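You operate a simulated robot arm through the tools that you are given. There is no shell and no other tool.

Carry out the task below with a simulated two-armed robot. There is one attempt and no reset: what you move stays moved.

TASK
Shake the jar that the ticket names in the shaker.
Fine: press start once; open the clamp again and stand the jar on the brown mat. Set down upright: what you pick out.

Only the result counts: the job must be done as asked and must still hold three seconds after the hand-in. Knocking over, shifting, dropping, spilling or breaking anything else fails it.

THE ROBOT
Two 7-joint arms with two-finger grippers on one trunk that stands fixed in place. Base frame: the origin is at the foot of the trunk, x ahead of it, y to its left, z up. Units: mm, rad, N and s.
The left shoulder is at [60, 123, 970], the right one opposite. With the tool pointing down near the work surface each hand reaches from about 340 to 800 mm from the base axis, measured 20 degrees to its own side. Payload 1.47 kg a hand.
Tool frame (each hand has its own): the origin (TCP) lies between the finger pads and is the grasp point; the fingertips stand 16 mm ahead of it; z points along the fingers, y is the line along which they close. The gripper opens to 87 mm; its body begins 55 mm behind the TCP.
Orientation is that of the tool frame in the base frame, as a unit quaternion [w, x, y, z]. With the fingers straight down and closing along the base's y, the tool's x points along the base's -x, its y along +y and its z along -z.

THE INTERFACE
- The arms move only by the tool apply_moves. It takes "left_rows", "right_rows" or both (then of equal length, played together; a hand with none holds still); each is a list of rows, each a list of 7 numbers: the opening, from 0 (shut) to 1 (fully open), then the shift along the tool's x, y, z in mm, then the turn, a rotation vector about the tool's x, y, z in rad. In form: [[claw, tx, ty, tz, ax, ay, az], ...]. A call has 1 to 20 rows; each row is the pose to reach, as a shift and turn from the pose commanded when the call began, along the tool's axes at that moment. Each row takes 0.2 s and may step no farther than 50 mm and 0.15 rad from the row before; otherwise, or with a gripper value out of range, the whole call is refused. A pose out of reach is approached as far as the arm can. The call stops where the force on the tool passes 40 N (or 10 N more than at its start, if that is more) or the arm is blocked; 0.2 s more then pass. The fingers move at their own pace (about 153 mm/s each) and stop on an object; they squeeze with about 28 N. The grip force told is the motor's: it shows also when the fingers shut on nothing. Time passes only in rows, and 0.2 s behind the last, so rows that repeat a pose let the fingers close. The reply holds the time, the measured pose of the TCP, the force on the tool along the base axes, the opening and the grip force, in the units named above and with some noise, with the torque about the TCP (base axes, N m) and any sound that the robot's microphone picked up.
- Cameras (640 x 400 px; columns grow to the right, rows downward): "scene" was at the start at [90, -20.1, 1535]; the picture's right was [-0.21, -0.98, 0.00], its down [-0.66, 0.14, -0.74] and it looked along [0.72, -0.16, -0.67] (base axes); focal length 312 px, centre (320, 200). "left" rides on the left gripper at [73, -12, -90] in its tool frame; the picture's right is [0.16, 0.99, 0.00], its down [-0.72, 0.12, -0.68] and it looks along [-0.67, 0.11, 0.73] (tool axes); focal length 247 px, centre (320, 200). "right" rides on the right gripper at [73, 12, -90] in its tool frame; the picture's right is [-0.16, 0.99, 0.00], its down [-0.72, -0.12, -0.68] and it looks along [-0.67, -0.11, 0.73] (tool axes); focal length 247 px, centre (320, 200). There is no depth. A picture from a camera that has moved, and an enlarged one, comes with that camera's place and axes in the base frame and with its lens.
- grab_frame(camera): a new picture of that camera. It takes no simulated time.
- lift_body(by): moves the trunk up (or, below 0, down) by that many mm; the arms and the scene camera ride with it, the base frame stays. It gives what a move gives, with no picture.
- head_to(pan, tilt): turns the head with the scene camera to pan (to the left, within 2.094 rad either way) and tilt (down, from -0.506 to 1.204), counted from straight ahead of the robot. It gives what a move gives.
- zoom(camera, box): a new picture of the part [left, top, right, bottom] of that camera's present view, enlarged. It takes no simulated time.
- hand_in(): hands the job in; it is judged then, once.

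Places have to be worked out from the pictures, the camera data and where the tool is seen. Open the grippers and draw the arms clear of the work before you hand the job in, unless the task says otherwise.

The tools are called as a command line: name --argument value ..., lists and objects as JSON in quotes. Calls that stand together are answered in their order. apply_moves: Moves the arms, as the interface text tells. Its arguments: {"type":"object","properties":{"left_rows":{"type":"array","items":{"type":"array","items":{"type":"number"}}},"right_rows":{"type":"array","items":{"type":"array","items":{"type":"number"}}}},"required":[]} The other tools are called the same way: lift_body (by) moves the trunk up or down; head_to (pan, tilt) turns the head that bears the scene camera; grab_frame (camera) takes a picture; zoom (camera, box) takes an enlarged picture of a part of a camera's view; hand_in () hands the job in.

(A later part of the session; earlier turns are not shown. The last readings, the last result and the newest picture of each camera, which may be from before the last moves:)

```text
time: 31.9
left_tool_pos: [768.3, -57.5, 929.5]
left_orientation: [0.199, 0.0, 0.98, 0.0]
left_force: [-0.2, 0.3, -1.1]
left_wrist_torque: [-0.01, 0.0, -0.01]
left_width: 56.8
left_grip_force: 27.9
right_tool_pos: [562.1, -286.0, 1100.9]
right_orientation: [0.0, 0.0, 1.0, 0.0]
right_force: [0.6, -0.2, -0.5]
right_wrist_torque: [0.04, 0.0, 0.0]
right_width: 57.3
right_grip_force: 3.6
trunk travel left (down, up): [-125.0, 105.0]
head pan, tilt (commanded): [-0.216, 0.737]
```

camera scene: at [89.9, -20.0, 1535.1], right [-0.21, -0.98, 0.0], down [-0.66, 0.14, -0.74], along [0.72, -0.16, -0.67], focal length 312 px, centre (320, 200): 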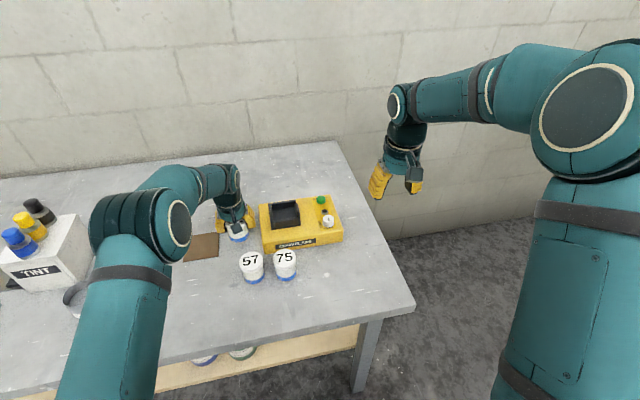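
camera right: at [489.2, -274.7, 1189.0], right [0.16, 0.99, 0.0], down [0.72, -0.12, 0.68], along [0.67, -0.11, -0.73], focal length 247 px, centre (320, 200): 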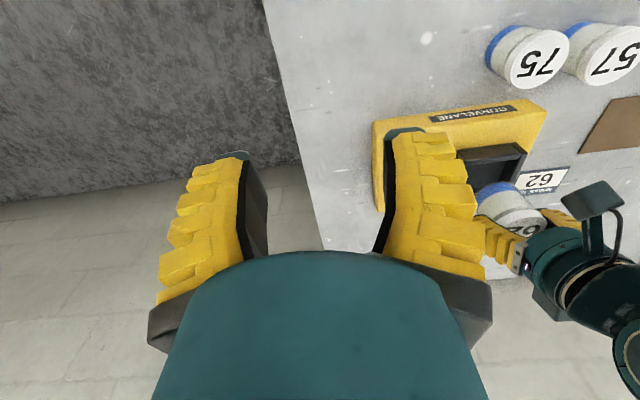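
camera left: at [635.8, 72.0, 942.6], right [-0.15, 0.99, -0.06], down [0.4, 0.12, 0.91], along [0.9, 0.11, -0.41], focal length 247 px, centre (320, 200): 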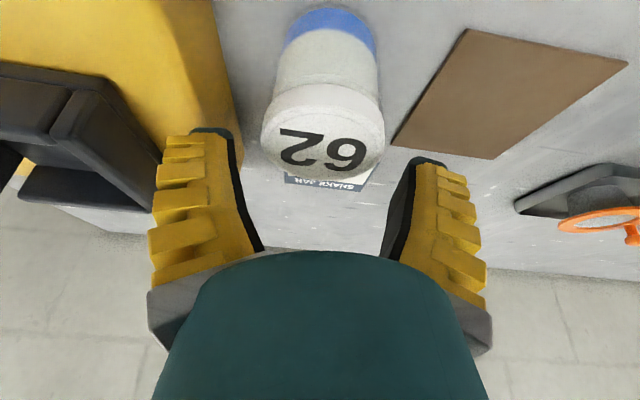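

No contact force with the base now below the wall tops. I lower 9 mm more.

apply_moves --left_rows '[[0.3, 1.2, 0, 2.8, 0, 0, 0], [0.3, 2.4, 0, 5.6, 0, 0, 0], [0.3, 3.5, 0, 8.3, 0, 0, 0]]'

zoom --camera "scene" --box '[268, 190, 312, 225]'

zoom --camera "left" --box '[200, 0, 440, 260]'

```text
time: 32.7
left_tool_pos: [768.9, -56.9, 920.2]
left_orientation: [0.199, 0.0, 0.98, 0.0]
left_force: [-0.4, 0.1, -2.1]
left_wrist_torque: [-0.04, -0.03, 0.0]
left_width: 56.6
left_grip_force: 27.8
right_tool_pos: [560.3, -287.0, 1100.9]
right_orientation: [0.0, 0.0, 1.0, 0.0]
right_force: [-0.4, -0.3, 0.1]
right_wrist_torque: [0.02, 0.0, -0.01]
right_width: 57.3
right_grip_force: 3.3
trunk travel left (down, up): [-125.0, 105.0]
head pan, tilt (commanded): [-0.216, 0.737]
```

```text
11.43 times, centred on (290, 208) of scene
camera zoom: at [90.4, -20.1, 1534.9], right [-0.21, -0.98, 0.0], down [-0.66, 0.14, -0.74], along [0.72, -0.16, -0.67], focal length 3561 px, centre (663, 114)
```

zoom: 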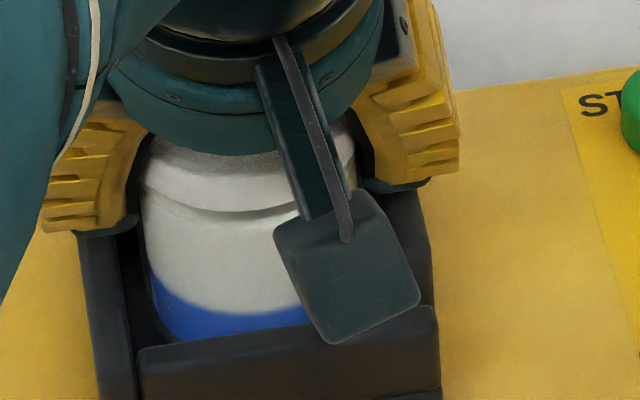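

```text
1.54 times, centred on (320, 130) of left
camera zoom: at [667.0, -67.9, 976.0], right [-0.15, 0.99, -0.06], down [0.4, 0.12, 0.91], along [0.9, 0.11, -0.41], focal length 380 px, centre (320, 308)
```

zoom: 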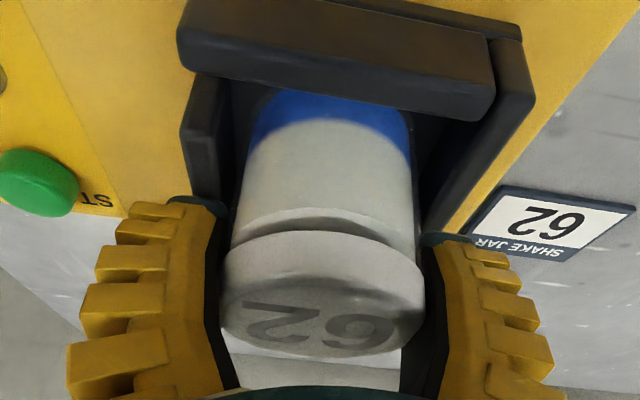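

The jar is inside the pocket and free. I lower in small steps until the floor is felt.

apply_moves --left_rows '[[0.3, 0.6, 0, 1.4, 0, 0, 0], [0.3, 1.2, 0, 2.8, 0, 0, 0], [0.3, 1.6, 0, 3.7, 0, 0, 0]]'

```text
time: 33.5
left_tool_pos: [768.7, -56.5, 919.7]
left_orientation: [0.202, 0.001, 0.979, -0.001]
left_force: [0.1, 2.0, 16.9]
left_wrist_torque: [0.14, 0.52, -0.03]
left_width: 56.9
left_grip_force: 27.9
right_tool_pos: [560.4, -285.6, 1100.5]
right_orientation: [0.001, 0.0, 1.0, 0.0]
right_force: [0.0, 0.6, -0.2]
right_wrist_torque: [0.0, -0.01, 0.02]
right_width: 57.5
right_grip_force: 3.9
trunk travel left (down, up): [-125.0, 105.0]
head pan, tilt (commanded): [-0.216, 0.737]
```

Floor contact at about 17 N on the near side of the base. I look before releasing.

zoom --camera "left" --box '[200, 0, 440, 260]'

zoom --camera "scene" --box '[262, 185, 322, 235]'

zoom --camera "right" --box '[430, 110, 570, 230]'

```text
1.54 times, centred on (320, 130) of left
camera zoom: at [666.7, -67.8, 975.1], right [-0.15, 0.99, -0.06], down [0.4, 0.12, 0.91], along [0.91, 0.11, -0.41], focal length 380 px, centre (320, 308)
```

zoom: 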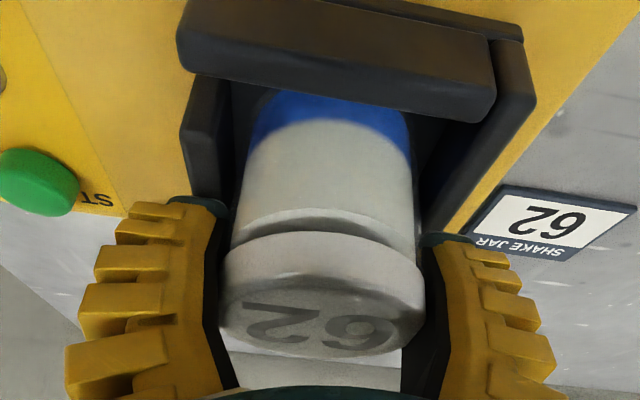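

```text
8.00 times, centred on (292, 210) of scene
camera zoom: at [88.3, -19.9, 1535.2], right [-0.21, -0.98, 0.0], down [-0.65, 0.14, -0.74], along [0.72, -0.16, -0.67], focal length 2492 px, centre (544, 120)
```

zoom: 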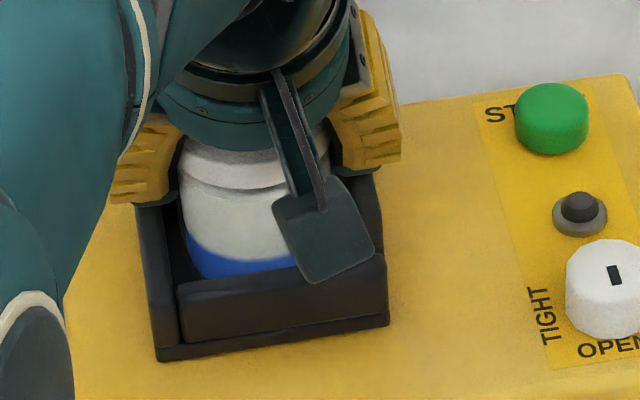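

```text
3.33 times, centred on (500, 170) of right
camera zoom: at [487.4, -274.2, 1190.1], right [0.16, 0.99, 0.0], down [0.72, -0.12, 0.68], along [0.67, -0.11, -0.73], focal length 823 px, centre (-280, 300)
```

zoom: 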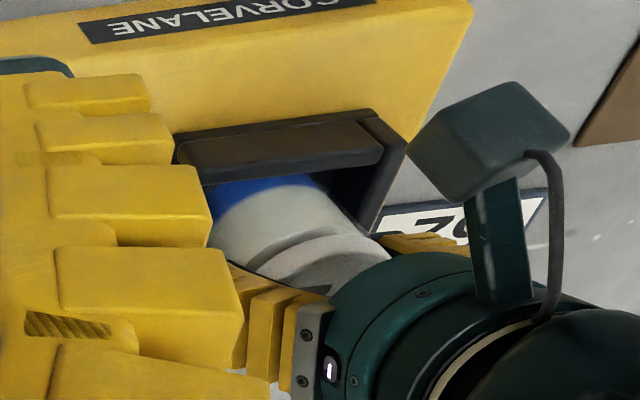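

The jar stands in the pocket. I ease the downward command and open the fingers, then check.

apply_moves --left_rows '[[0.3, -1, 0, -2.3, 0, 0, 0], [0.62, -1, 0, -2.3, 0, 0, 0], [0.75, -1, 0, -2.3, 0, 0, 0], [0.75, -1, 0, -2.3, 0, 0, 0]]'

zoom --camera "left" --box '[200, 0, 440, 260]'

zoom --camera "scene" --box '[262, 185, 322, 235]'

```text
time: 34.5
left_tool_pos: [769.0, -57.0, 918.1]
left_orientation: [0.198, 0.001, 0.98, 0.0]
left_force: [0.3, 0.7, 0.0]
left_wrist_torque: [-0.03, 0.05, 0.0]
left_width: 69.4
left_grip_force: 2.8
right_tool_pos: [560.9, -286.6, 1099.2]
right_orientation: [0.0, 0.0, 1.0, 0.0]
right_force: [0.3, 0.3, 0.2]
right_wrist_torque: [0.01, 0.03, 0.02]
right_width: 57.6
right_grip_force: 4.1
trunk travel left (down, up): [-125.0, 105.0]
head pan, tilt (commanded): [-0.216, 0.737]
```

```text
1.54 times, centred on (320, 130) of left
camera zoom: at [666.6, -67.9, 974.3], right [-0.15, 0.99, -0.06], down [0.4, 0.12, 0.91], along [0.9, 0.11, -0.41], focal length 380 px, centre (320, 308)
```

zoom: 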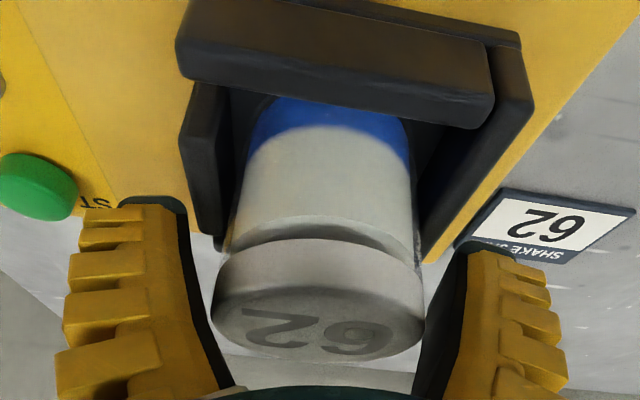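

```text
8.00 times, centred on (292, 210) of scene
camera zoom: at [90.4, -20.2, 1534.9], right [-0.21, -0.98, 0.0], down [-0.66, 0.14, -0.74], along [0.72, -0.16, -0.67], focal length 2492 px, centre (544, 120)
```

zoom: 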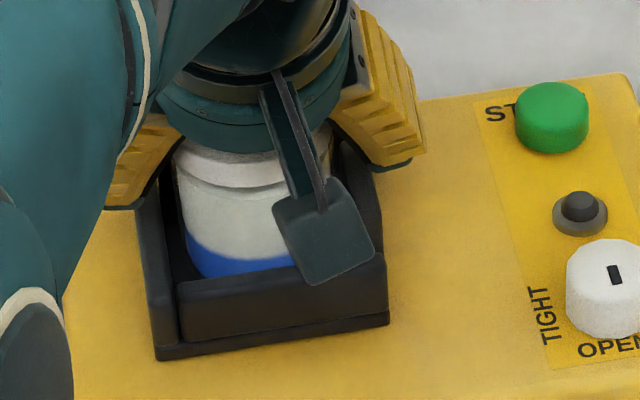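

Released cleanly. I raise the left hand straight up, then move it away to the left so the right arm can work.

apply_moves --left_rows '[[0.75, -3.9, 0, -9.2, 0, 0, 0], [0.75, -11.6, 0, -27.6, 0, 0, 0], [0.75, -23.3, 0, -55.3, 0, 0, 0], [0.75, -40, 0, -92, 0, 0, 0], [0.75, -20, 40, -98, 0, 0, 0], [0.75, 0, 80, -110, 0, 0, 0], [0.75, 20, 120, -122, 0, 0, 0], [0.75, 40, 160, -134, 0, 0, 0], [0.75, 60, 200, -146, 0, 0, 0], [0.75, 60, 240, -146, 0, 0, 0]]'

grab_frame --camera "scene"

zoom --camera "scene" --box '[255, 180, 345, 250]'

```text
time: 36.7
left_tool_pos: [657.4, 183.9, 1031.2]
left_orientation: [0.198, 0.0, 0.98, 0.0]
left_force: [-0.1, 0.1, -0.7]
left_wrist_torque: [-0.02, 0.0, -0.01]
left_width: 69.1
left_grip_force: 3.1
right_tool_pos: [560.6, -285.6, 1101.1]
right_orientation: [-0.001, 0.0, 1.0, 0.0]
right_force: [-0.2, 0.7, 0.4]
right_wrist_torque: [0.01, 0.04, 0.0]
right_width: 57.3
right_grip_force: 4.2
trunk travel left (down, up): [-125.0, 105.0]
head pan, tilt (commanded): [-0.216, 0.737]
```

```text
taken
camera scene: at [90.6, -19.3, 1534.9], right [-0.21, -0.98, 0.0], down [-0.66, 0.14, -0.74], along [0.72, -0.16, -0.67], focal length 312 px, centre (320, 200)
```

scene: 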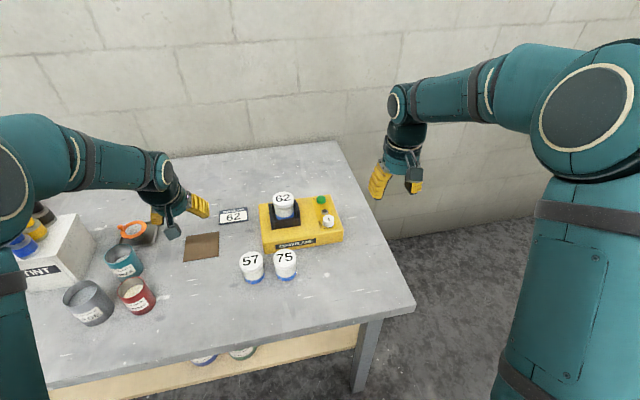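

```text
5.71 times, centred on (300, 215) of scene
camera zoom: at [90.6, -19.3, 1534.9], right [-0.21, -0.98, 0.0], down [-0.66, 0.14, -0.74], along [0.72, -0.16, -0.67], focal length 1780 px, centre (434, 114)
```

zoom: 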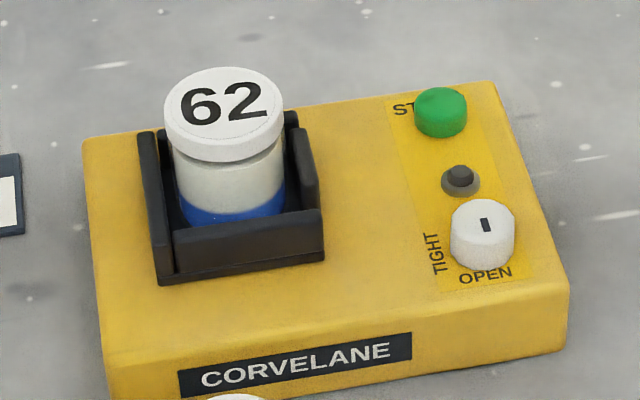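

Jar 62 stands upright in the pocket. Next the knob: I take close views with the right camera to place it precisely.

grab_frame --camera "right"

zoom --camera "right" --box '[340, 110, 460, 210]'

zoom --camera "scene" --box '[308, 192, 344, 232]'

```text
taken
camera right: at [489.1, -273.7, 1189.3], right [0.16, 0.99, 0.0], down [0.72, -0.12, 0.68], along [0.67, -0.11, -0.73], focal length 247 px, centre (320, 200)
```

right: 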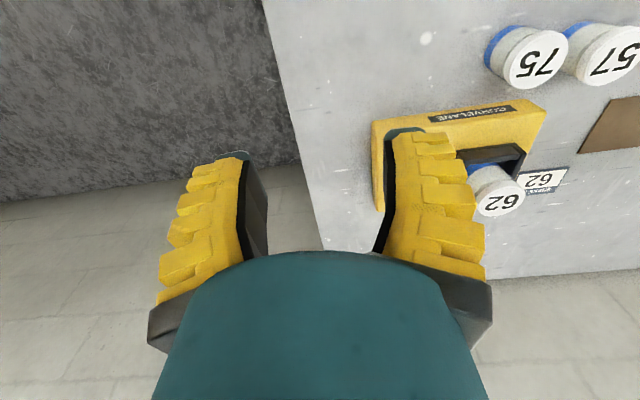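

```text
4.00 times, centred on (400, 160) of right
camera zoom: at [489.1, -273.7, 1189.3], right [0.16, 0.99, 0.0], down [0.72, -0.12, 0.68], along [0.67, -0.11, -0.73], focal length 988 px, centre (0, 360)
```

zoom: 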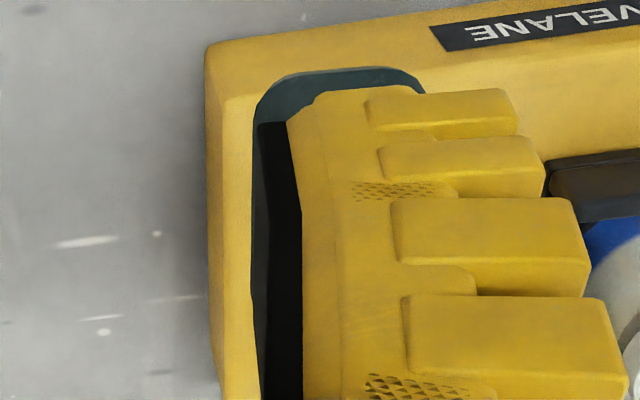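

```text
10.00 times, centred on (326, 212) of scene
camera zoom: at [90.6, -19.3, 1534.9], right [-0.21, -0.98, 0.0], down [-0.66, 0.14, -0.74], along [0.72, -0.16, -0.67], focal length 3116 px, centre (260, 80)
```

zoom: 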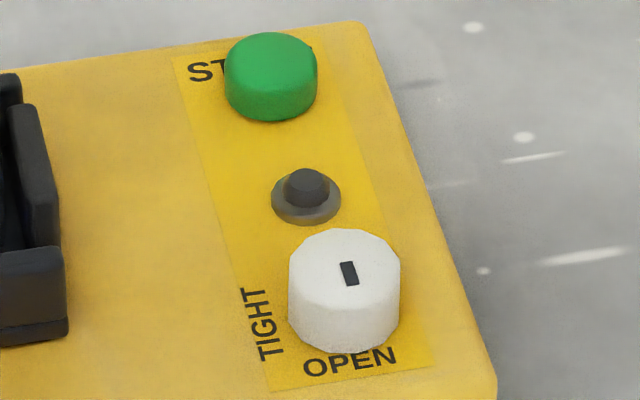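

The knob's top appears to be near (708, −181) at z ≈ 880. I bring the right hand closer above it for an accurate look.

apply_moves --right_rows '[[0.6, -22, 17, 23, 0, 0, 0], [0.6, -43, 35, 45, 0, 0, 0], [0.6, -65, 52, 68, 0, 0, 0], [0.6, -86, 70, 91, 0, 0, 0], [0.6, -108, 87, 113, 0, 0, 0], [0.6, -120, 104, 130, 0, 0, 0], [0.6, -120, 104, 130, 0, 0, 0]]'

grab_frame --camera "right"

zoom --camera "right" --box '[240, 80, 420, 210]'

zoom --camera "scene" --box '[290, 170, 360, 235]'

```text
time: 38.3
left_tool_pos: [656.2, 183.9, 1030.0]
left_orientation: [0.198, 0.001, 0.98, -0.001]
left_force: [-0.4, 0.5, 0.3]
left_wrist_torque: [0.01, -0.03, 0.01]
left_width: 69.0
left_grip_force: 2.6
right_tool_pos: [681.4, -181.1, 971.7]
right_orientation: [0.0, 0.001, 1.0, 0.0]
right_force: [0.7, 0.8, 0.7]
right_wrist_torque: [-0.01, -0.02, 0.0]
right_width: 57.4
right_grip_force: 3.8
trunk travel left (down, up): [-125.0, 105.0]
head pan, tilt (commanded): [-0.216, 0.737]
```

```text
taken
camera right: at [609.0, -169.4, 1060.0], right [0.16, 0.99, 0.0], down [0.72, -0.12, 0.68], along [0.67, -0.11, -0.73], focal length 247 px, centre (320, 200)
```

right: 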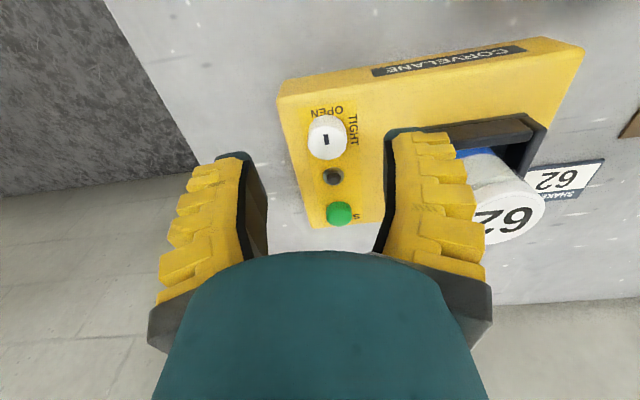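

```text
3.08 times, centred on (330, 145) of right
camera zoom: at [609.0, -169.4, 1060.0], right [0.16, 0.99, 0.0], down [0.72, -0.12, 0.68], along [0.67, -0.11, -0.73], focal length 760 px, centre (289, 369)
```

zoom: 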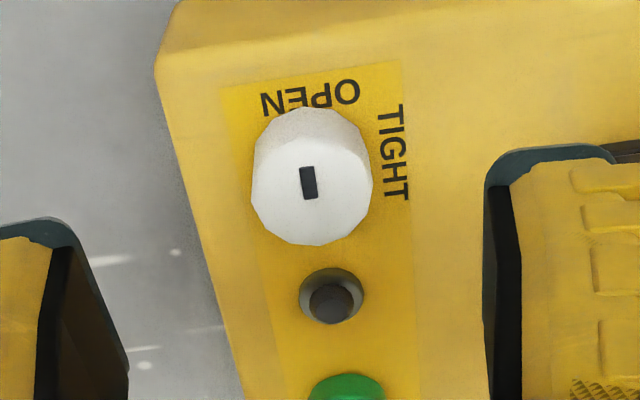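

```text
6.15 times, centred on (325, 202) of scene
camera zoom: at [90.0, -20.2, 1535.0], right [-0.21, -0.98, 0.0], down [-0.66, 0.14, -0.74], along [0.72, -0.16, -0.67], focal length 1917 px, centre (289, 185)
```

zoom: 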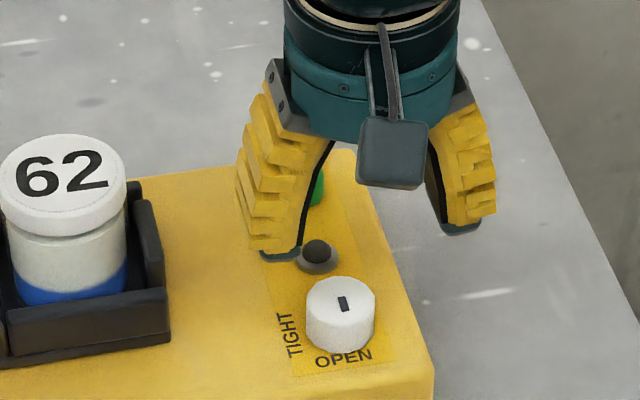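

The knob axis is near (712.5, −180.5) with its top at z ≈ 877. I move the right hand above it and pre-turn it 45° counter-clockwise so that I can turn 90° clockwise in one go.

apply_moves --right_rows '[[0.55, -5, 0.1, 7, 0, 0, -0.13], [0.55, -10, 0.2, 14, 0, 0, -0.26], [0.55, -16, 0.3, 20, 0, 0, -0.39], [0.55, -21, 0.4, 27, 0, 0, -0.52], [0.55, -26, 0.5, 34, 0, 0, -0.65], [0.55, -31.1, 0.6, 40, 0, 0, -0.785], [0.55, -31.1, 0.6, 40, 0, 0, -0.785]]'

grab_frame --camera "right"

zoom --camera "scene" --box '[290, 170, 360, 235]'

```text
time: 39.9
left_tool_pos: [657.3, 182.8, 1029.5]
left_orientation: [0.199, 0.0, 0.98, -0.001]
left_force: [0.1, -0.2, 0.0]
left_wrist_torque: [0.01, 0.01, 0.04]
left_width: 69.4
left_grip_force: 3.3
right_tool_pos: [711.9, -180.6, 930.5]
right_orientation: [0.0, -0.383, 0.924, -0.001]
right_force: [-0.2, 0.7, 0.9]
right_wrist_torque: [-0.03, 0.02, 0.01]
right_width: 53.4
right_grip_force: 4.3
trunk travel left (down, up): [-125.0, 105.0]
head pan, tilt (commanded): [-0.216, 0.737]
```

```text
taken
camera right: at [653.2, -224.8, 1019.4], right [-0.59, 0.81, 0.0], down [0.59, 0.43, 0.68], along [0.55, 0.4, -0.73], focal length 247 px, centre (320, 200)
```

right: 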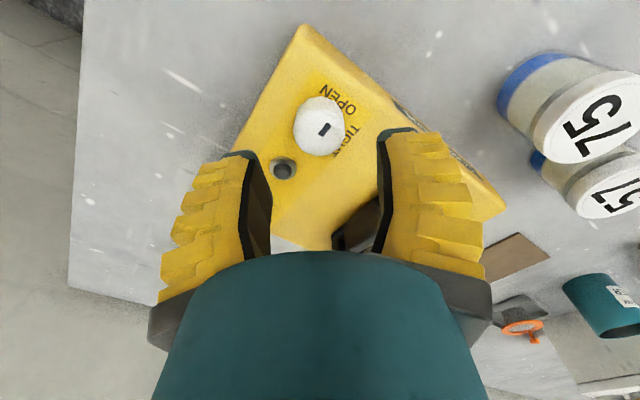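

```text
6.15 times, centred on (325, 202) of scene
camera zoom: at [89.9, -20.0, 1535.0], right [-0.21, -0.98, 0.0], down [-0.66, 0.14, -0.74], along [0.72, -0.16, -0.67], focal length 1917 px, centre (289, 185)
```

zoom: 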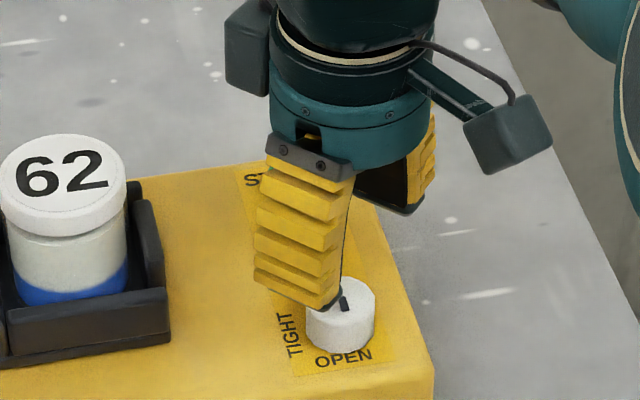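

zoom --camera "right" --box '[250, 70, 410, 210]'

```text
2.86 times, centred on (330, 140) of right
camera zoom: at [653.2, -224.8, 1019.4], right [-0.59, 0.81, 0.0], down [0.59, 0.43, 0.68], along [0.55, 0.4, -0.73], focal length 706 px, centre (291, 371)
```

zoom: 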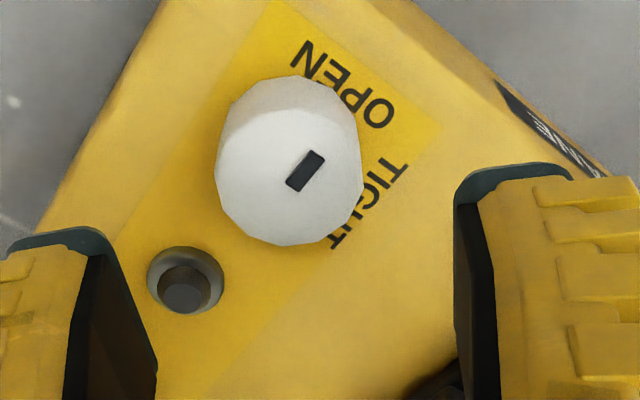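

Seen from the hand camera the knob is at about (713.5, −181.3). I correct by 1–2 mm and descend so the fingers straddle the knob, staying above the box top.

apply_moves --right_rows '[[0.5, -0.6, -1.6, 0, 0, 0, 0], [0.5, -0.6, -1.6, 20, 0, 0, 0], [0.5, -0.6, -1.6, 38, 0, 0, 0], [0.5, -0.6, -1.6, 46, 0, 0, 0], [0.5, -0.6, -1.6, 46, 0, 0, 0]]'

zoom --camera "right" --box '[200, 50, 440, 230]'

zoom --camera "scene" --box '[295, 180, 355, 235]'

```text
time: 41.1
left_tool_pos: [655.6, 183.4, 1031.3]
left_orientation: [0.199, 0.001, 0.98, 0.0]
left_force: [-0.1, -0.1, 0.6]
left_wrist_torque: [-0.01, -0.01, -0.02]
left_width: 69.3
left_grip_force: 2.8
right_tool_pos: [714.4, -182.4, 884.6]
right_orientation: [0.0, -0.383, 0.924, 0.001]
right_force: [0.0, 0.5, 0.3]
right_wrist_torque: [0.01, 0.01, 0.01]
right_width: 49.1
right_grip_force: 3.9
trunk travel left (down, up): [-125.0, 105.0]
head pan, tilt (commanded): [-0.216, 0.737]
```

```text
2.22 times, centred on (320, 140) of right
camera zoom: at [654.0, -225.8, 973.8], right [-0.59, 0.81, 0.0], down [0.59, 0.43, 0.68], along [0.55, 0.4, -0.73], focal length 549 px, centre (320, 333)
```

zoom: 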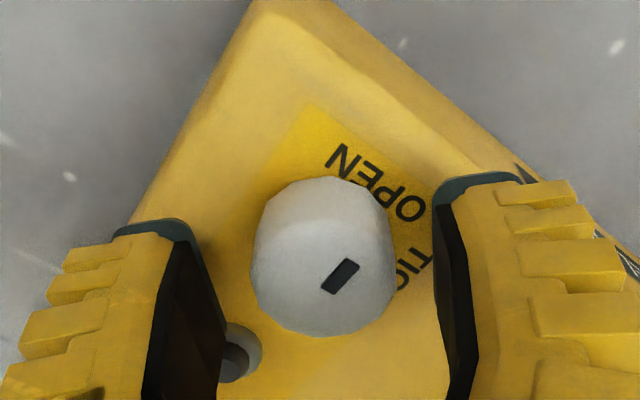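

```text
7.27 times, centred on (325, 208) of scene
camera zoom: at [90.0, -20.1, 1535.0], right [-0.21, -0.98, 0.0], down [-0.66, 0.14, -0.74], along [0.72, -0.16, -0.67], focal length 2266 px, centre (284, 146)
```

zoom: 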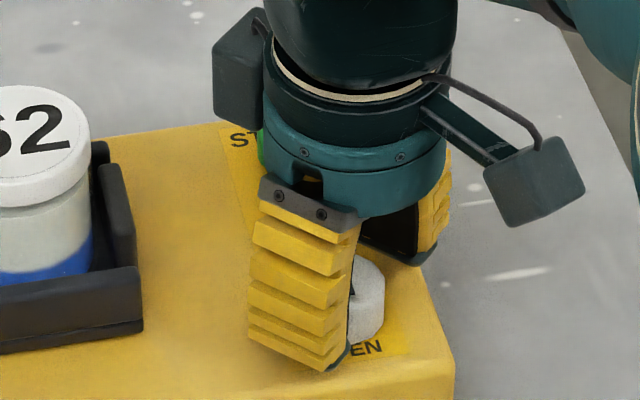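

The knob is centred between the fingers. I go 5 mm lower and close on it.

apply_moves --right_rows '[[0.5, 0, 0, 3, 0, 0, 0], [0.5, 0, 0, 5, 0, 0, 0], [0.4, 0, 0, 5, 0, 0, 0], [0.25, 0, 0, 5, 0, 0, 0], [0.15, 0, 0, 5, 0, 0, 0], [0.15, 0, 0, 5, 0, 0, 0]]'

zoom --camera "right" --box '[200, 50, 440, 230]'

```text
time: 42.5
left_tool_pos: [656.7, 183.1, 1030.5]
left_orientation: [0.199, 0.0, 0.98, 0.0]
left_force: [0.8, 0.5, 0.9]
left_wrist_torque: [0.01, 0.05, 0.02]
left_width: 69.5
left_grip_force: 3.4
right_tool_pos: [713.7, -181.9, 880.2]
right_orientation: [0.001, -0.383, 0.924, 0.0]
right_force: [0.3, 2.3, 3.9]
right_wrist_torque: [0.41, -0.35, 0.01]
right_width: 25.5
right_grip_force: 30.3
trunk travel left (down, up): [-125.0, 105.0]
head pan, tilt (commanded): [-0.216, 0.737]
```

```text
2.22 times, centred on (320, 140) of right
camera zoom: at [654.1, -225.0, 969.2], right [-0.59, 0.81, 0.0], down [0.59, 0.43, 0.68], along [0.55, 0.4, -0.73], focal length 549 px, centre (320, 333)
```

zoom: 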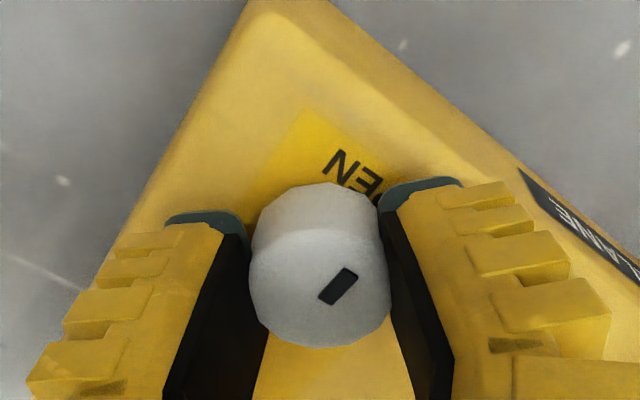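

Knob gripped. I turn it clockwise in 0.13 rad steps, first half of the way, and check the jaw and mark.

apply_moves --right_rows '[[0.15, 0, 0, 0, 0, 0, 0.13], [0.15, 0, 0, 0, 0, 0, 0.26], [0.15, 0, 0, 0, 0, 0, 0.39], [0.15, 0, 0, 0, 0, 0, 0.52], [0.15, 0, 0, 0, 0, 0, 0.65], [0.15, 0, 0, 0, 0, 0, 0.785], [0.15, 0, 0, 0, 0, 0, 0.785]]'

zoom --camera "right" --box '[200, 50, 440, 230]'

zoom --camera "scene" --box '[262, 180, 352, 240]'

```text
time: 44.1
left_tool_pos: [655.9, 185.3, 1031.6]
left_orientation: [0.199, 0.0, 0.98, 0.0]
left_force: [0.7, -1.0, -0.1]
left_wrist_torque: [-0.04, -0.01, 0.01]
left_width: 69.3
left_grip_force: 2.8
right_tool_pos: [713.1, -180.4, 881.2]
right_orientation: [0.001, 0.001, 1.0, 0.0]
right_force: [-2.4, 11.6, 9.6]
right_wrist_torque: [0.09, -0.23, 0.04]
right_width: 24.7
right_grip_force: 29.5
trunk travel left (down, up): [-125.0, 105.0]
head pan, tilt (commanded): [-0.216, 0.737]
```

```text
2.22 times, centred on (320, 140) of right
camera zoom: at [640.6, -168.6, 969.2], right [0.16, 0.99, 0.0], down [0.72, -0.12, 0.68], along [0.67, -0.11, -0.73], focal length 549 px, centre (320, 333)
```

zoom: 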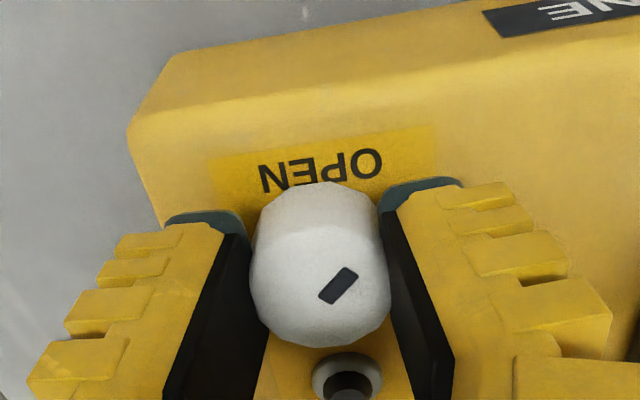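

```text
6.67 times, centred on (307, 210) of scene
camera zoom: at [88.7, -18.4, 1535.1], right [-0.21, -0.98, 0.0], down [-0.65, 0.14, -0.74], along [0.72, -0.16, -0.67], focal length 2077 px, centre (407, 133)
```

zoom: 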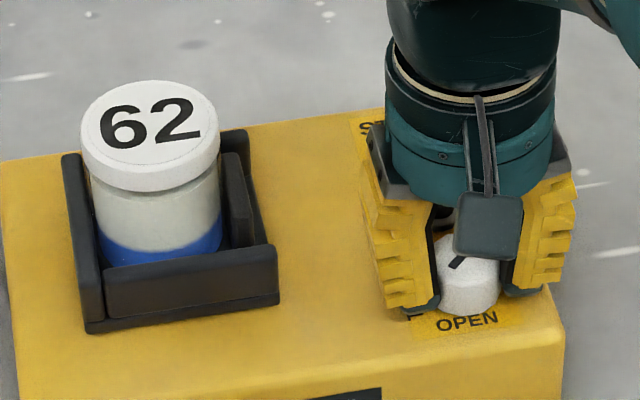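

The knob's mark has turned 45° and the jaw is moving in on the jar. I continue the second half, easing the sideways load by 1.5 mm.

apply_moves --right_rows '[[0.15, 0, 1.5, 0, 0, 0, 0.13], [0.15, 0, 1.5, 0, 0, 0, 0.26], [0.15, 0, 1.5, 0, 0, 0, 0.39], [0.15, 0, 1.5, 0, 0, 0, 0.52], [0.15, 0, 1.5, 0, 0, 0, 0.65], [0.15, 0, 1.5, 0, 0, 0, 0.785], [0.15, 0, 1.5, 0, 0, 0, 0.785]]'

zoom --camera "right" --box '[200, 50, 440, 230]'

zoom --camera "scene" --box '[262, 180, 352, 240]'

```text
time: 45.7
left_tool_pos: [656.1, 184.6, 1030.9]
left_orientation: [0.198, 0.001, 0.98, -0.001]
left_force: [-0.4, -0.7, -0.4]
left_wrist_torque: [0.03, 0.0, 0.0]
left_width: 69.4
left_grip_force: 3.3
right_tool_pos: [715.9, -179.8, 880.2]
right_orientation: [0.001, 0.384, 0.923, 0.0]
right_force: [7.4, 9.8, 9.7]
right_wrist_torque: [0.02, -0.14, 0.08]
right_width: 22.4
right_grip_force: 29.8
trunk travel left (down, up): [-125.0, 105.0]
head pan, tilt (commanded): [-0.216, 0.737]
```

```text
2.22 times, centred on (320, 140) of right
camera zoom: at [671.4, -119.9, 969.2], right [0.81, 0.59, 0.0], down [0.43, -0.59, 0.68], along [0.4, -0.55, -0.73], focal length 549 px, centre (320, 333)
```

zoom: 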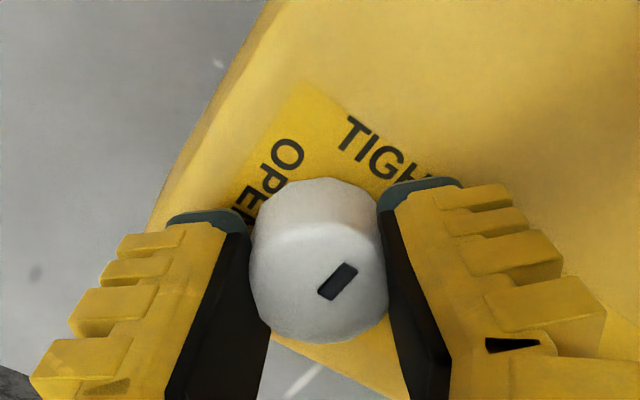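

```text
6.67 times, centred on (307, 210) of scene
camera zoom: at [89.8, -18.7, 1535.0], right [-0.21, -0.98, 0.0], down [-0.66, 0.14, -0.74], along [0.72, -0.16, -0.67], focal length 2077 px, centre (407, 133)
```

zoom: 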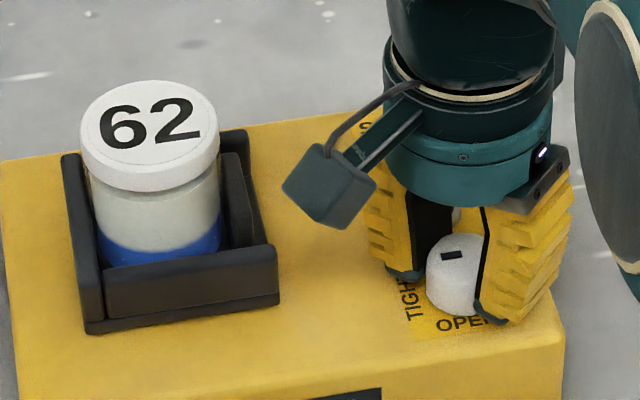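

The knob's mark now points at TIGHT with no slip in the grip, and the jaw sits against the jar. I nudge 0.1 rad further to feel for the end stop.

apply_moves --right_rows '[[0.15, 0, 0, 0, 0, 0, 0.05], [0.15, 0, 0, 0, 0, 0, 0.1], [0.15, 0, 0, 0, 0, 0, 0.1]]'

zoom --camera "right" --box '[200, 50, 440, 230]'

zoom --camera "scene" --box '[265, 182, 310, 222]'

```text
time: 46.5
left_tool_pos: [657.2, 184.1, 1029.8]
left_orientation: [0.198, 0.0, 0.98, -0.001]
left_force: [1.5, 0.5, -0.1]
left_wrist_torque: [0.02, 0.02, -0.02]
left_width: 69.2
left_grip_force: 2.8
right_tool_pos: [714.3, -180.3, 880.4]
right_orientation: [0.001, 0.429, 0.903, -0.001]
right_force: [12.0, 7.4, 9.3]
right_wrist_torque: [-0.05, -0.16, 0.36]
right_width: 22.3
right_grip_force: 30.0
trunk travel left (down, up): [-125.0, 105.0]
head pan, tilt (commanded): [-0.216, 0.737]
```

```text
2.22 times, centred on (320, 140) of right
camera zoom: at [677.8, -116.2, 968.9], right [0.86, 0.5, 0.0], down [0.37, -0.63, 0.68], along [0.34, -0.59, -0.73], focal length 549 px, centre (320, 333)
```

zoom: 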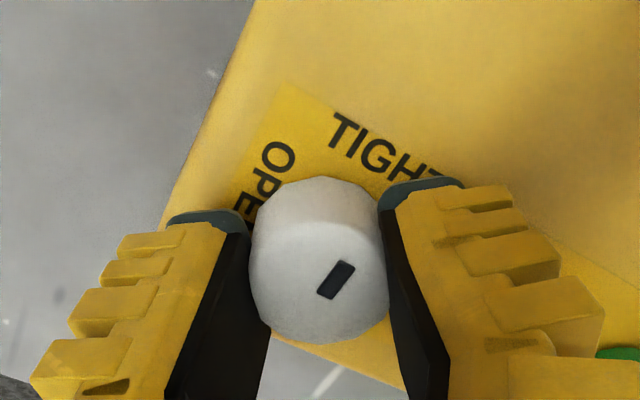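

```text
10.00 times, centred on (288, 202) of scene
camera zoom: at [90.2, -19.0, 1535.0], right [-0.21, -0.98, 0.0], down [-0.66, 0.14, -0.74], along [0.72, -0.16, -0.67], focal length 3116 px, centre (645, 180)
```

zoom: 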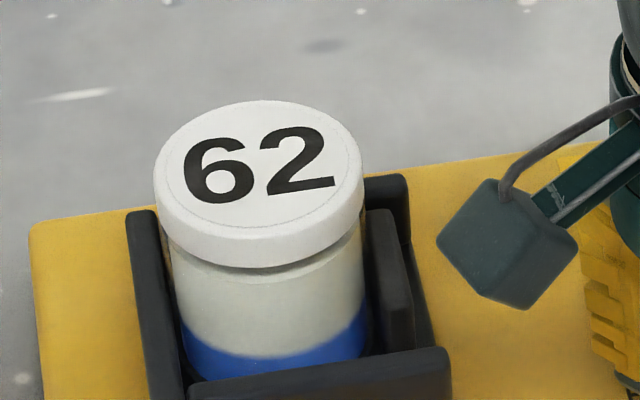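

The torque rose to 0.36 N·m: the knob is at its TIGHT stop and the jaw holds the jar. I open the right fingers and lift off the knob.

apply_moves --right_rows '[[0.25, 0, 0, 0, 0, 0, 0], [0.42, 0, 0, 0, 0, 0, 0], [0.45, 0, 0, 0, 0, 0, 0], [0.45, 0, 0, -8, 0, 0, 0], [0.45, 0, 0, -30, 0, 0, 0], [0.45, 0, 0, -65, 0, 0, 0], [0.45, 0, 0, -100, 0, 0, 0], [0.45, 0, 0, -100, 0, 0, 0]]'

grab_frame --camera "right"

zoom --camera "scene" --box '[262, 180, 352, 240]'

```text
time: 48.3
left_tool_pos: [657.7, 183.6, 1030.0]
left_orientation: [0.199, 0.0, 0.98, 0.001]
left_force: [0.2, 0.0, 0.2]
left_wrist_torque: [0.01, 0.0, 0.0]
left_width: 69.3
left_grip_force: 3.1
right_tool_pos: [714.1, -180.3, 978.5]
right_orientation: [-0.001, 0.428, 0.904, -0.001]
right_force: [0.1, 0.1, -1.0]
right_wrist_torque: [-0.01, 0.01, 0.0]
right_width: 45.0
right_grip_force: 4.0
trunk travel left (down, up): [-125.0, 105.0]
head pan, tilt (commanded): [-0.216, 0.737]
```

```text
taken
camera right: at [677.8, -116.5, 1068.0], right [0.86, 0.5, 0.0], down [0.37, -0.63, 0.68], along [0.34, -0.59, -0.73], focal length 247 px, centre (320, 200)
```

right: 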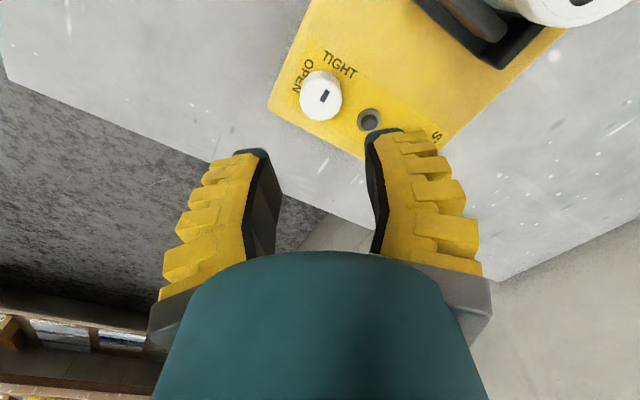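

```text
6.67 times, centred on (307, 210) of scene
camera zoom: at [90.4, -20.1, 1534.9], right [-0.21, -0.98, 0.0], down [-0.66, 0.14, -0.74], along [0.72, -0.16, -0.67], focal length 2077 px, centre (407, 133)
```

zoom: 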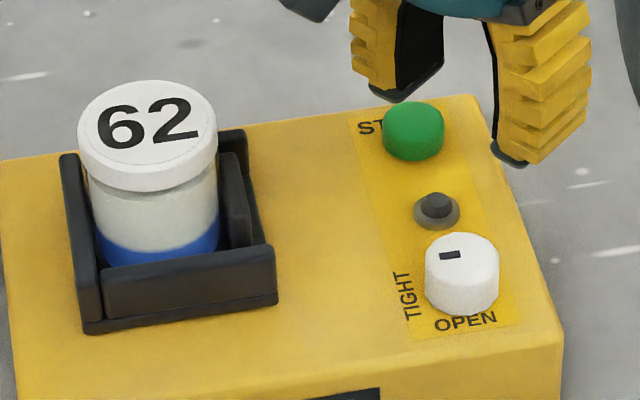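

The knob's mark points to TIGHT. Next is START: I turn the right hand back to straight, close its fingers and rise a little.

apply_moves --right_rows '[[0.3, 0, 0, -5, 0, 0, -0.126], [0.2, 0, 0, -10, 0, 0, -0.253], [0.1, 0, 0, -15, 0, 0, -0.379], [0, 0, 0, -20, 0, 0, -0.506], [0, 0, 0, -20, 0, 0, -0.632], [0, 0, 0, -20, 0, 0, -0.759], [0, 0, 0, -20, 0, 0, -0.885], [0, 0, 0, -20, 0, 0, -0.885]]'

apply_moves --right_rows '[[0, -10, 0, 0, 0, -0.13, 0], [0, -25, 0, 0, 0, -0.26, 0], [0, -40, 0, 0, 0, -0.38, 0], [0, -60, 0, 5, 0, -0.45, 0], [0, -80, 0, 10, 0, -0.45, 0], [0, -90, 0, 20, 0, -0.45, 0], [0, -90, 0, 20, 0, -0.45, 0]]'

grab_frame --camera "right"

zoom --camera "scene" --box '[275, 150, 365, 235]'

```text
time: 50.1
left_tool_pos: [656.7, 183.6, 1030.1]
left_orientation: [0.199, 0.001, 0.98, 0.0]
left_force: [-0.4, -0.5, -0.4]
left_wrist_torque: [0.01, -0.01, -0.05]
left_width: 69.3
left_grip_force: 2.5
right_tool_pos: [713.9, -179.8, 999.7]
right_orientation: [0.0, 0.0, 1.0, -0.001]
right_force: [-0.4, -0.5, 0.4]
right_wrist_torque: [-0.04, 0.0, -0.01]
right_width: 0.1
right_grip_force: 28.4
trunk travel left (down, up): [-125.0, 105.0]
head pan, tilt (commanded): [-0.216, 0.737]
```

```text
time: 51.7
left_tool_pos: [656.2, 182.5, 1031.5]
left_orientation: [0.199, 0.0, 0.98, 0.0]
left_force: [-0.7, -0.3, 1.3]
left_wrist_torque: [0.02, -0.02, 0.01]
left_width: 69.2
left_grip_force: 3.1
right_tool_pos: [803.1, -179.6, 980.8]
right_orientation: [0.224, 0.0, 0.975, 0.0]
right_force: [0.5, 0.1, 0.6]
right_wrist_torque: [0.0, 0.01, 0.01]
right_width: 0.0
right_grip_force: 28.0
trunk travel left (down, up): [-125.0, 105.0]
head pan, tilt (commanded): [-0.216, 0.737]
```

```text
taken
camera right: at [699.4, -168.7, 1028.1], right [0.14, 0.99, 0.07], down [0.36, -0.12, 0.93], along [0.92, -0.11, -0.37], focal length 247 px, centre (320, 200)
```

right: 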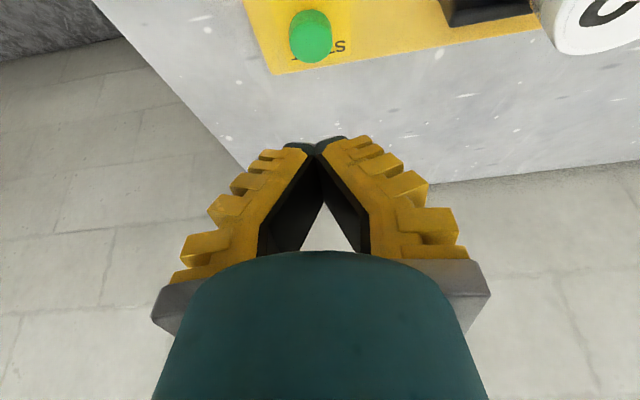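

```text
4.71 times, centred on (320, 192) of scene
camera zoom: at [89.8, -20.1, 1535.0], right [-0.21, -0.98, 0.0], down [-0.66, 0.14, -0.74], along [0.72, -0.16, -0.67], focal length 1466 px, centre (320, 235)
```

zoom: 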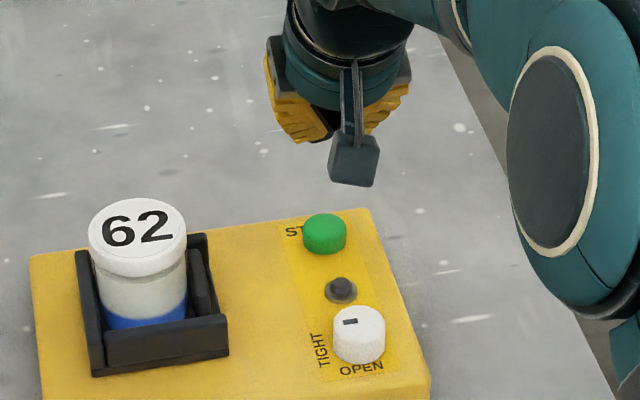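

The arm reaches (803, −180, 981) with 0.45 rad tilt; START is visible near the top of the hand's view. I zoom to place it.

zoom --camera "right" --box '[250, 0, 390, 90]'

zoom --camera "scene" --box '[308, 185, 344, 215]'

```text
4.44 times, centred on (320, 45) of right
camera zoom: at [699.4, -168.7, 1028.1], right [0.14, 0.99, 0.07], down [0.36, -0.12, 0.93], along [0.92, -0.11, -0.37], focal length 1098 px, centre (320, 889)
```

zoom: 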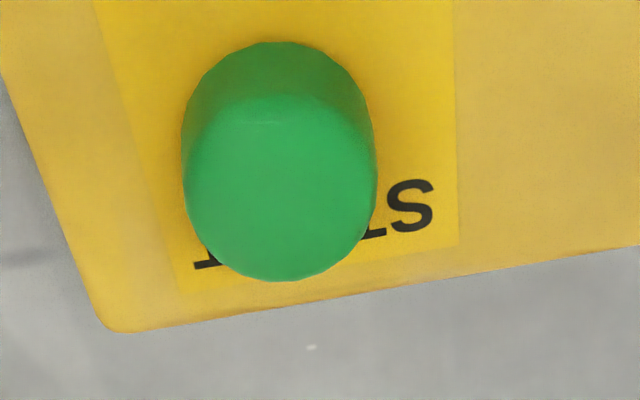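

```text
13.33 times, centred on (326, 200) of scene
camera zoom: at [89.8, -20.1, 1535.0], right [-0.21, -0.98, 0.0], down [-0.66, 0.14, -0.74], along [0.72, -0.16, -0.67], focal length 4154 px, centre (240, 200)
```

zoom: 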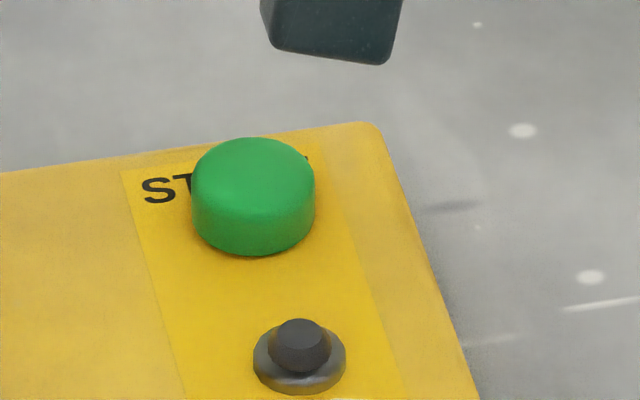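

START's top is at about (813.5, −180.5, 870). I bring the closed fingertips to about 17 mm above it, with the leading corner over its centre.

apply_moves --right_rows '[[0, 8, 0, 24, 0, 0, 0], [0, 16, 0, 48, 0, 0, 0], [0, 24.6, -0.4, 72.3, 0, 0, 0], [0, 24.6, -0.4, 72.3, 0, 0, 0]]'

grab_frame --camera "right"

zoom --camera "scene" --box '[290, 175, 360, 230]'

```text
time: 52.7
left_tool_pos: [656.0, 182.4, 1031.0]
left_orientation: [0.199, 0.001, 0.98, 0.0]
left_force: [0.7, 0.5, -0.5]
left_wrist_torque: [-0.02, 0.0, -0.03]
left_width: 69.4
left_grip_force: 3.1
right_tool_pos: [812.9, -181.8, 904.9]
right_orientation: [0.223, 0.001, 0.975, -0.001]
right_force: [0.3, -0.1, 0.6]
right_wrist_torque: [-0.02, 0.02, 0.0]
right_width: 0.0
right_grip_force: 28.0
trunk travel left (down, up): [-125.0, 105.0]
head pan, tilt (commanded): [-0.216, 0.737]
```

```text
taken
camera right: at [709.0, -169.6, 952.6], right [0.14, 0.99, 0.07], down [0.35, -0.12, 0.93], along [0.92, -0.11, -0.37], focal length 247 px, centre (320, 200)
```

right: 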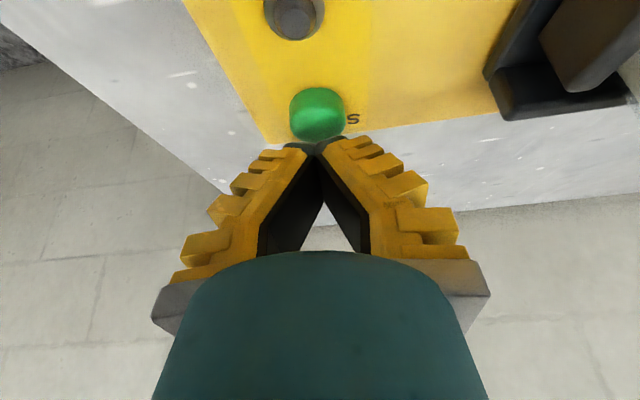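

```text
7.27 times, centred on (325, 202) of scene
camera zoom: at [89.6, -20.0, 1535.0], right [-0.21, -0.98, 0.0], down [-0.66, 0.14, -0.74], along [0.72, -0.16, -0.67], focal length 2266 px, centre (284, 182)
```

zoom: 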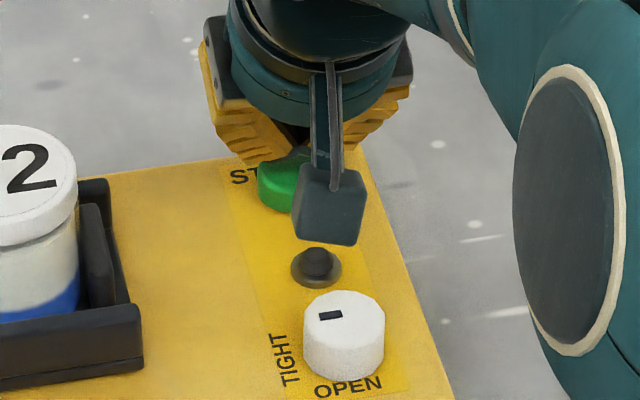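

Laterally aligned. I lower 12 mm, to just above the button.

apply_moves --right_rows '[[0, 2.6, 0.5, 5.4, 0, 0, 0], [0, 5.2, 0.5, 10.8, 0, 0, 0]]'

zoom --camera "right" --box '[250, 80, 390, 180]'

```text
time: 53.3
left_tool_pos: [657.4, 183.0, 1030.2]
left_orientation: [0.199, 0.001, 0.98, 0.0]
left_force: [0.4, -0.4, -0.9]
left_wrist_torque: [-0.01, 0.02, 0.0]
left_width: 69.0
left_grip_force: 3.3
right_tool_pos: [812.8, -181.0, 892.0]
right_orientation: [0.224, 0.0, 0.975, 0.0]
right_force: [0.5, 0.9, -0.7]
right_wrist_torque: [0.02, 0.0, -0.02]
right_width: 0.3
right_grip_force: 27.7
trunk travel left (down, up): [-125.0, 105.0]
head pan, tilt (commanded): [-0.216, 0.737]
```

```text
4.00 times, centred on (320, 130) of right
camera zoom: at [709.2, -169.0, 940.1], right [0.14, 0.99, 0.07], down [0.36, -0.12, 0.93], along [0.92, -0.11, -0.37], focal length 988 px, centre (320, 480)
```

zoom: 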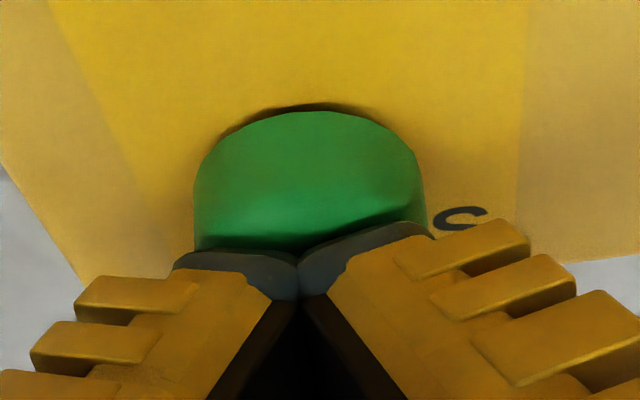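

The tips are right over the button. I press down in small steps, watching force and sound.

apply_moves --right_rows '[[0, 0.9, 0, 1.8, 0, 0, 0], [0, 1.75, 0, 3.6, 0, 0, 0]]'

```text
time: 53.9
left_tool_pos: [657.1, 182.7, 1030.6]
left_orientation: [0.199, 0.0, 0.98, -0.001]
left_force: [-0.5, -0.3, 0.4]
left_wrist_torque: [0.0, -0.05, -0.01]
left_width: 69.2
left_grip_force: 3.4
right_tool_pos: [813.0, -180.5, 888.2]
right_orientation: [0.223, 0.0, 0.975, 0.0]
right_force: [-0.8, 0.4, 0.4]
right_wrist_torque: [0.03, -0.01, 0.0]
right_width: 0.2
right_grip_force: 27.6
trunk travel left (down, up): [-125.0, 105.0]
head pan, tilt (commanded): [-0.216, 0.737]
```

apply_moves --right_rows '[[0, 0.9, 0, 1.8, 0, 0, 0], [0, 1.75, 0, 3.6, 0, 0, 0]]'

```text
time: 54.5
left_tool_pos: [656.3, 182.6, 1031.5]
left_orientation: [0.199, -0.001, 0.98, 0.0]
left_force: [-1.0, -0.8, -0.5]
left_wrist_torque: [-0.01, 0.03, -0.04]
left_width: 69.1
left_grip_force: 2.9
right_tool_pos: [812.2, -179.2, 884.9]
right_orientation: [0.223, 0.0, 0.975, 0.0]
right_force: [0.9, -0.2, 1.7]
right_wrist_torque: [0.0, 0.02, -0.01]
right_width: 5.8
right_grip_force: 28.0
trunk travel left (down, up): [-125.0, 105.0]
head pan, tilt (commanded): [-0.216, 0.737]
heard: click
```

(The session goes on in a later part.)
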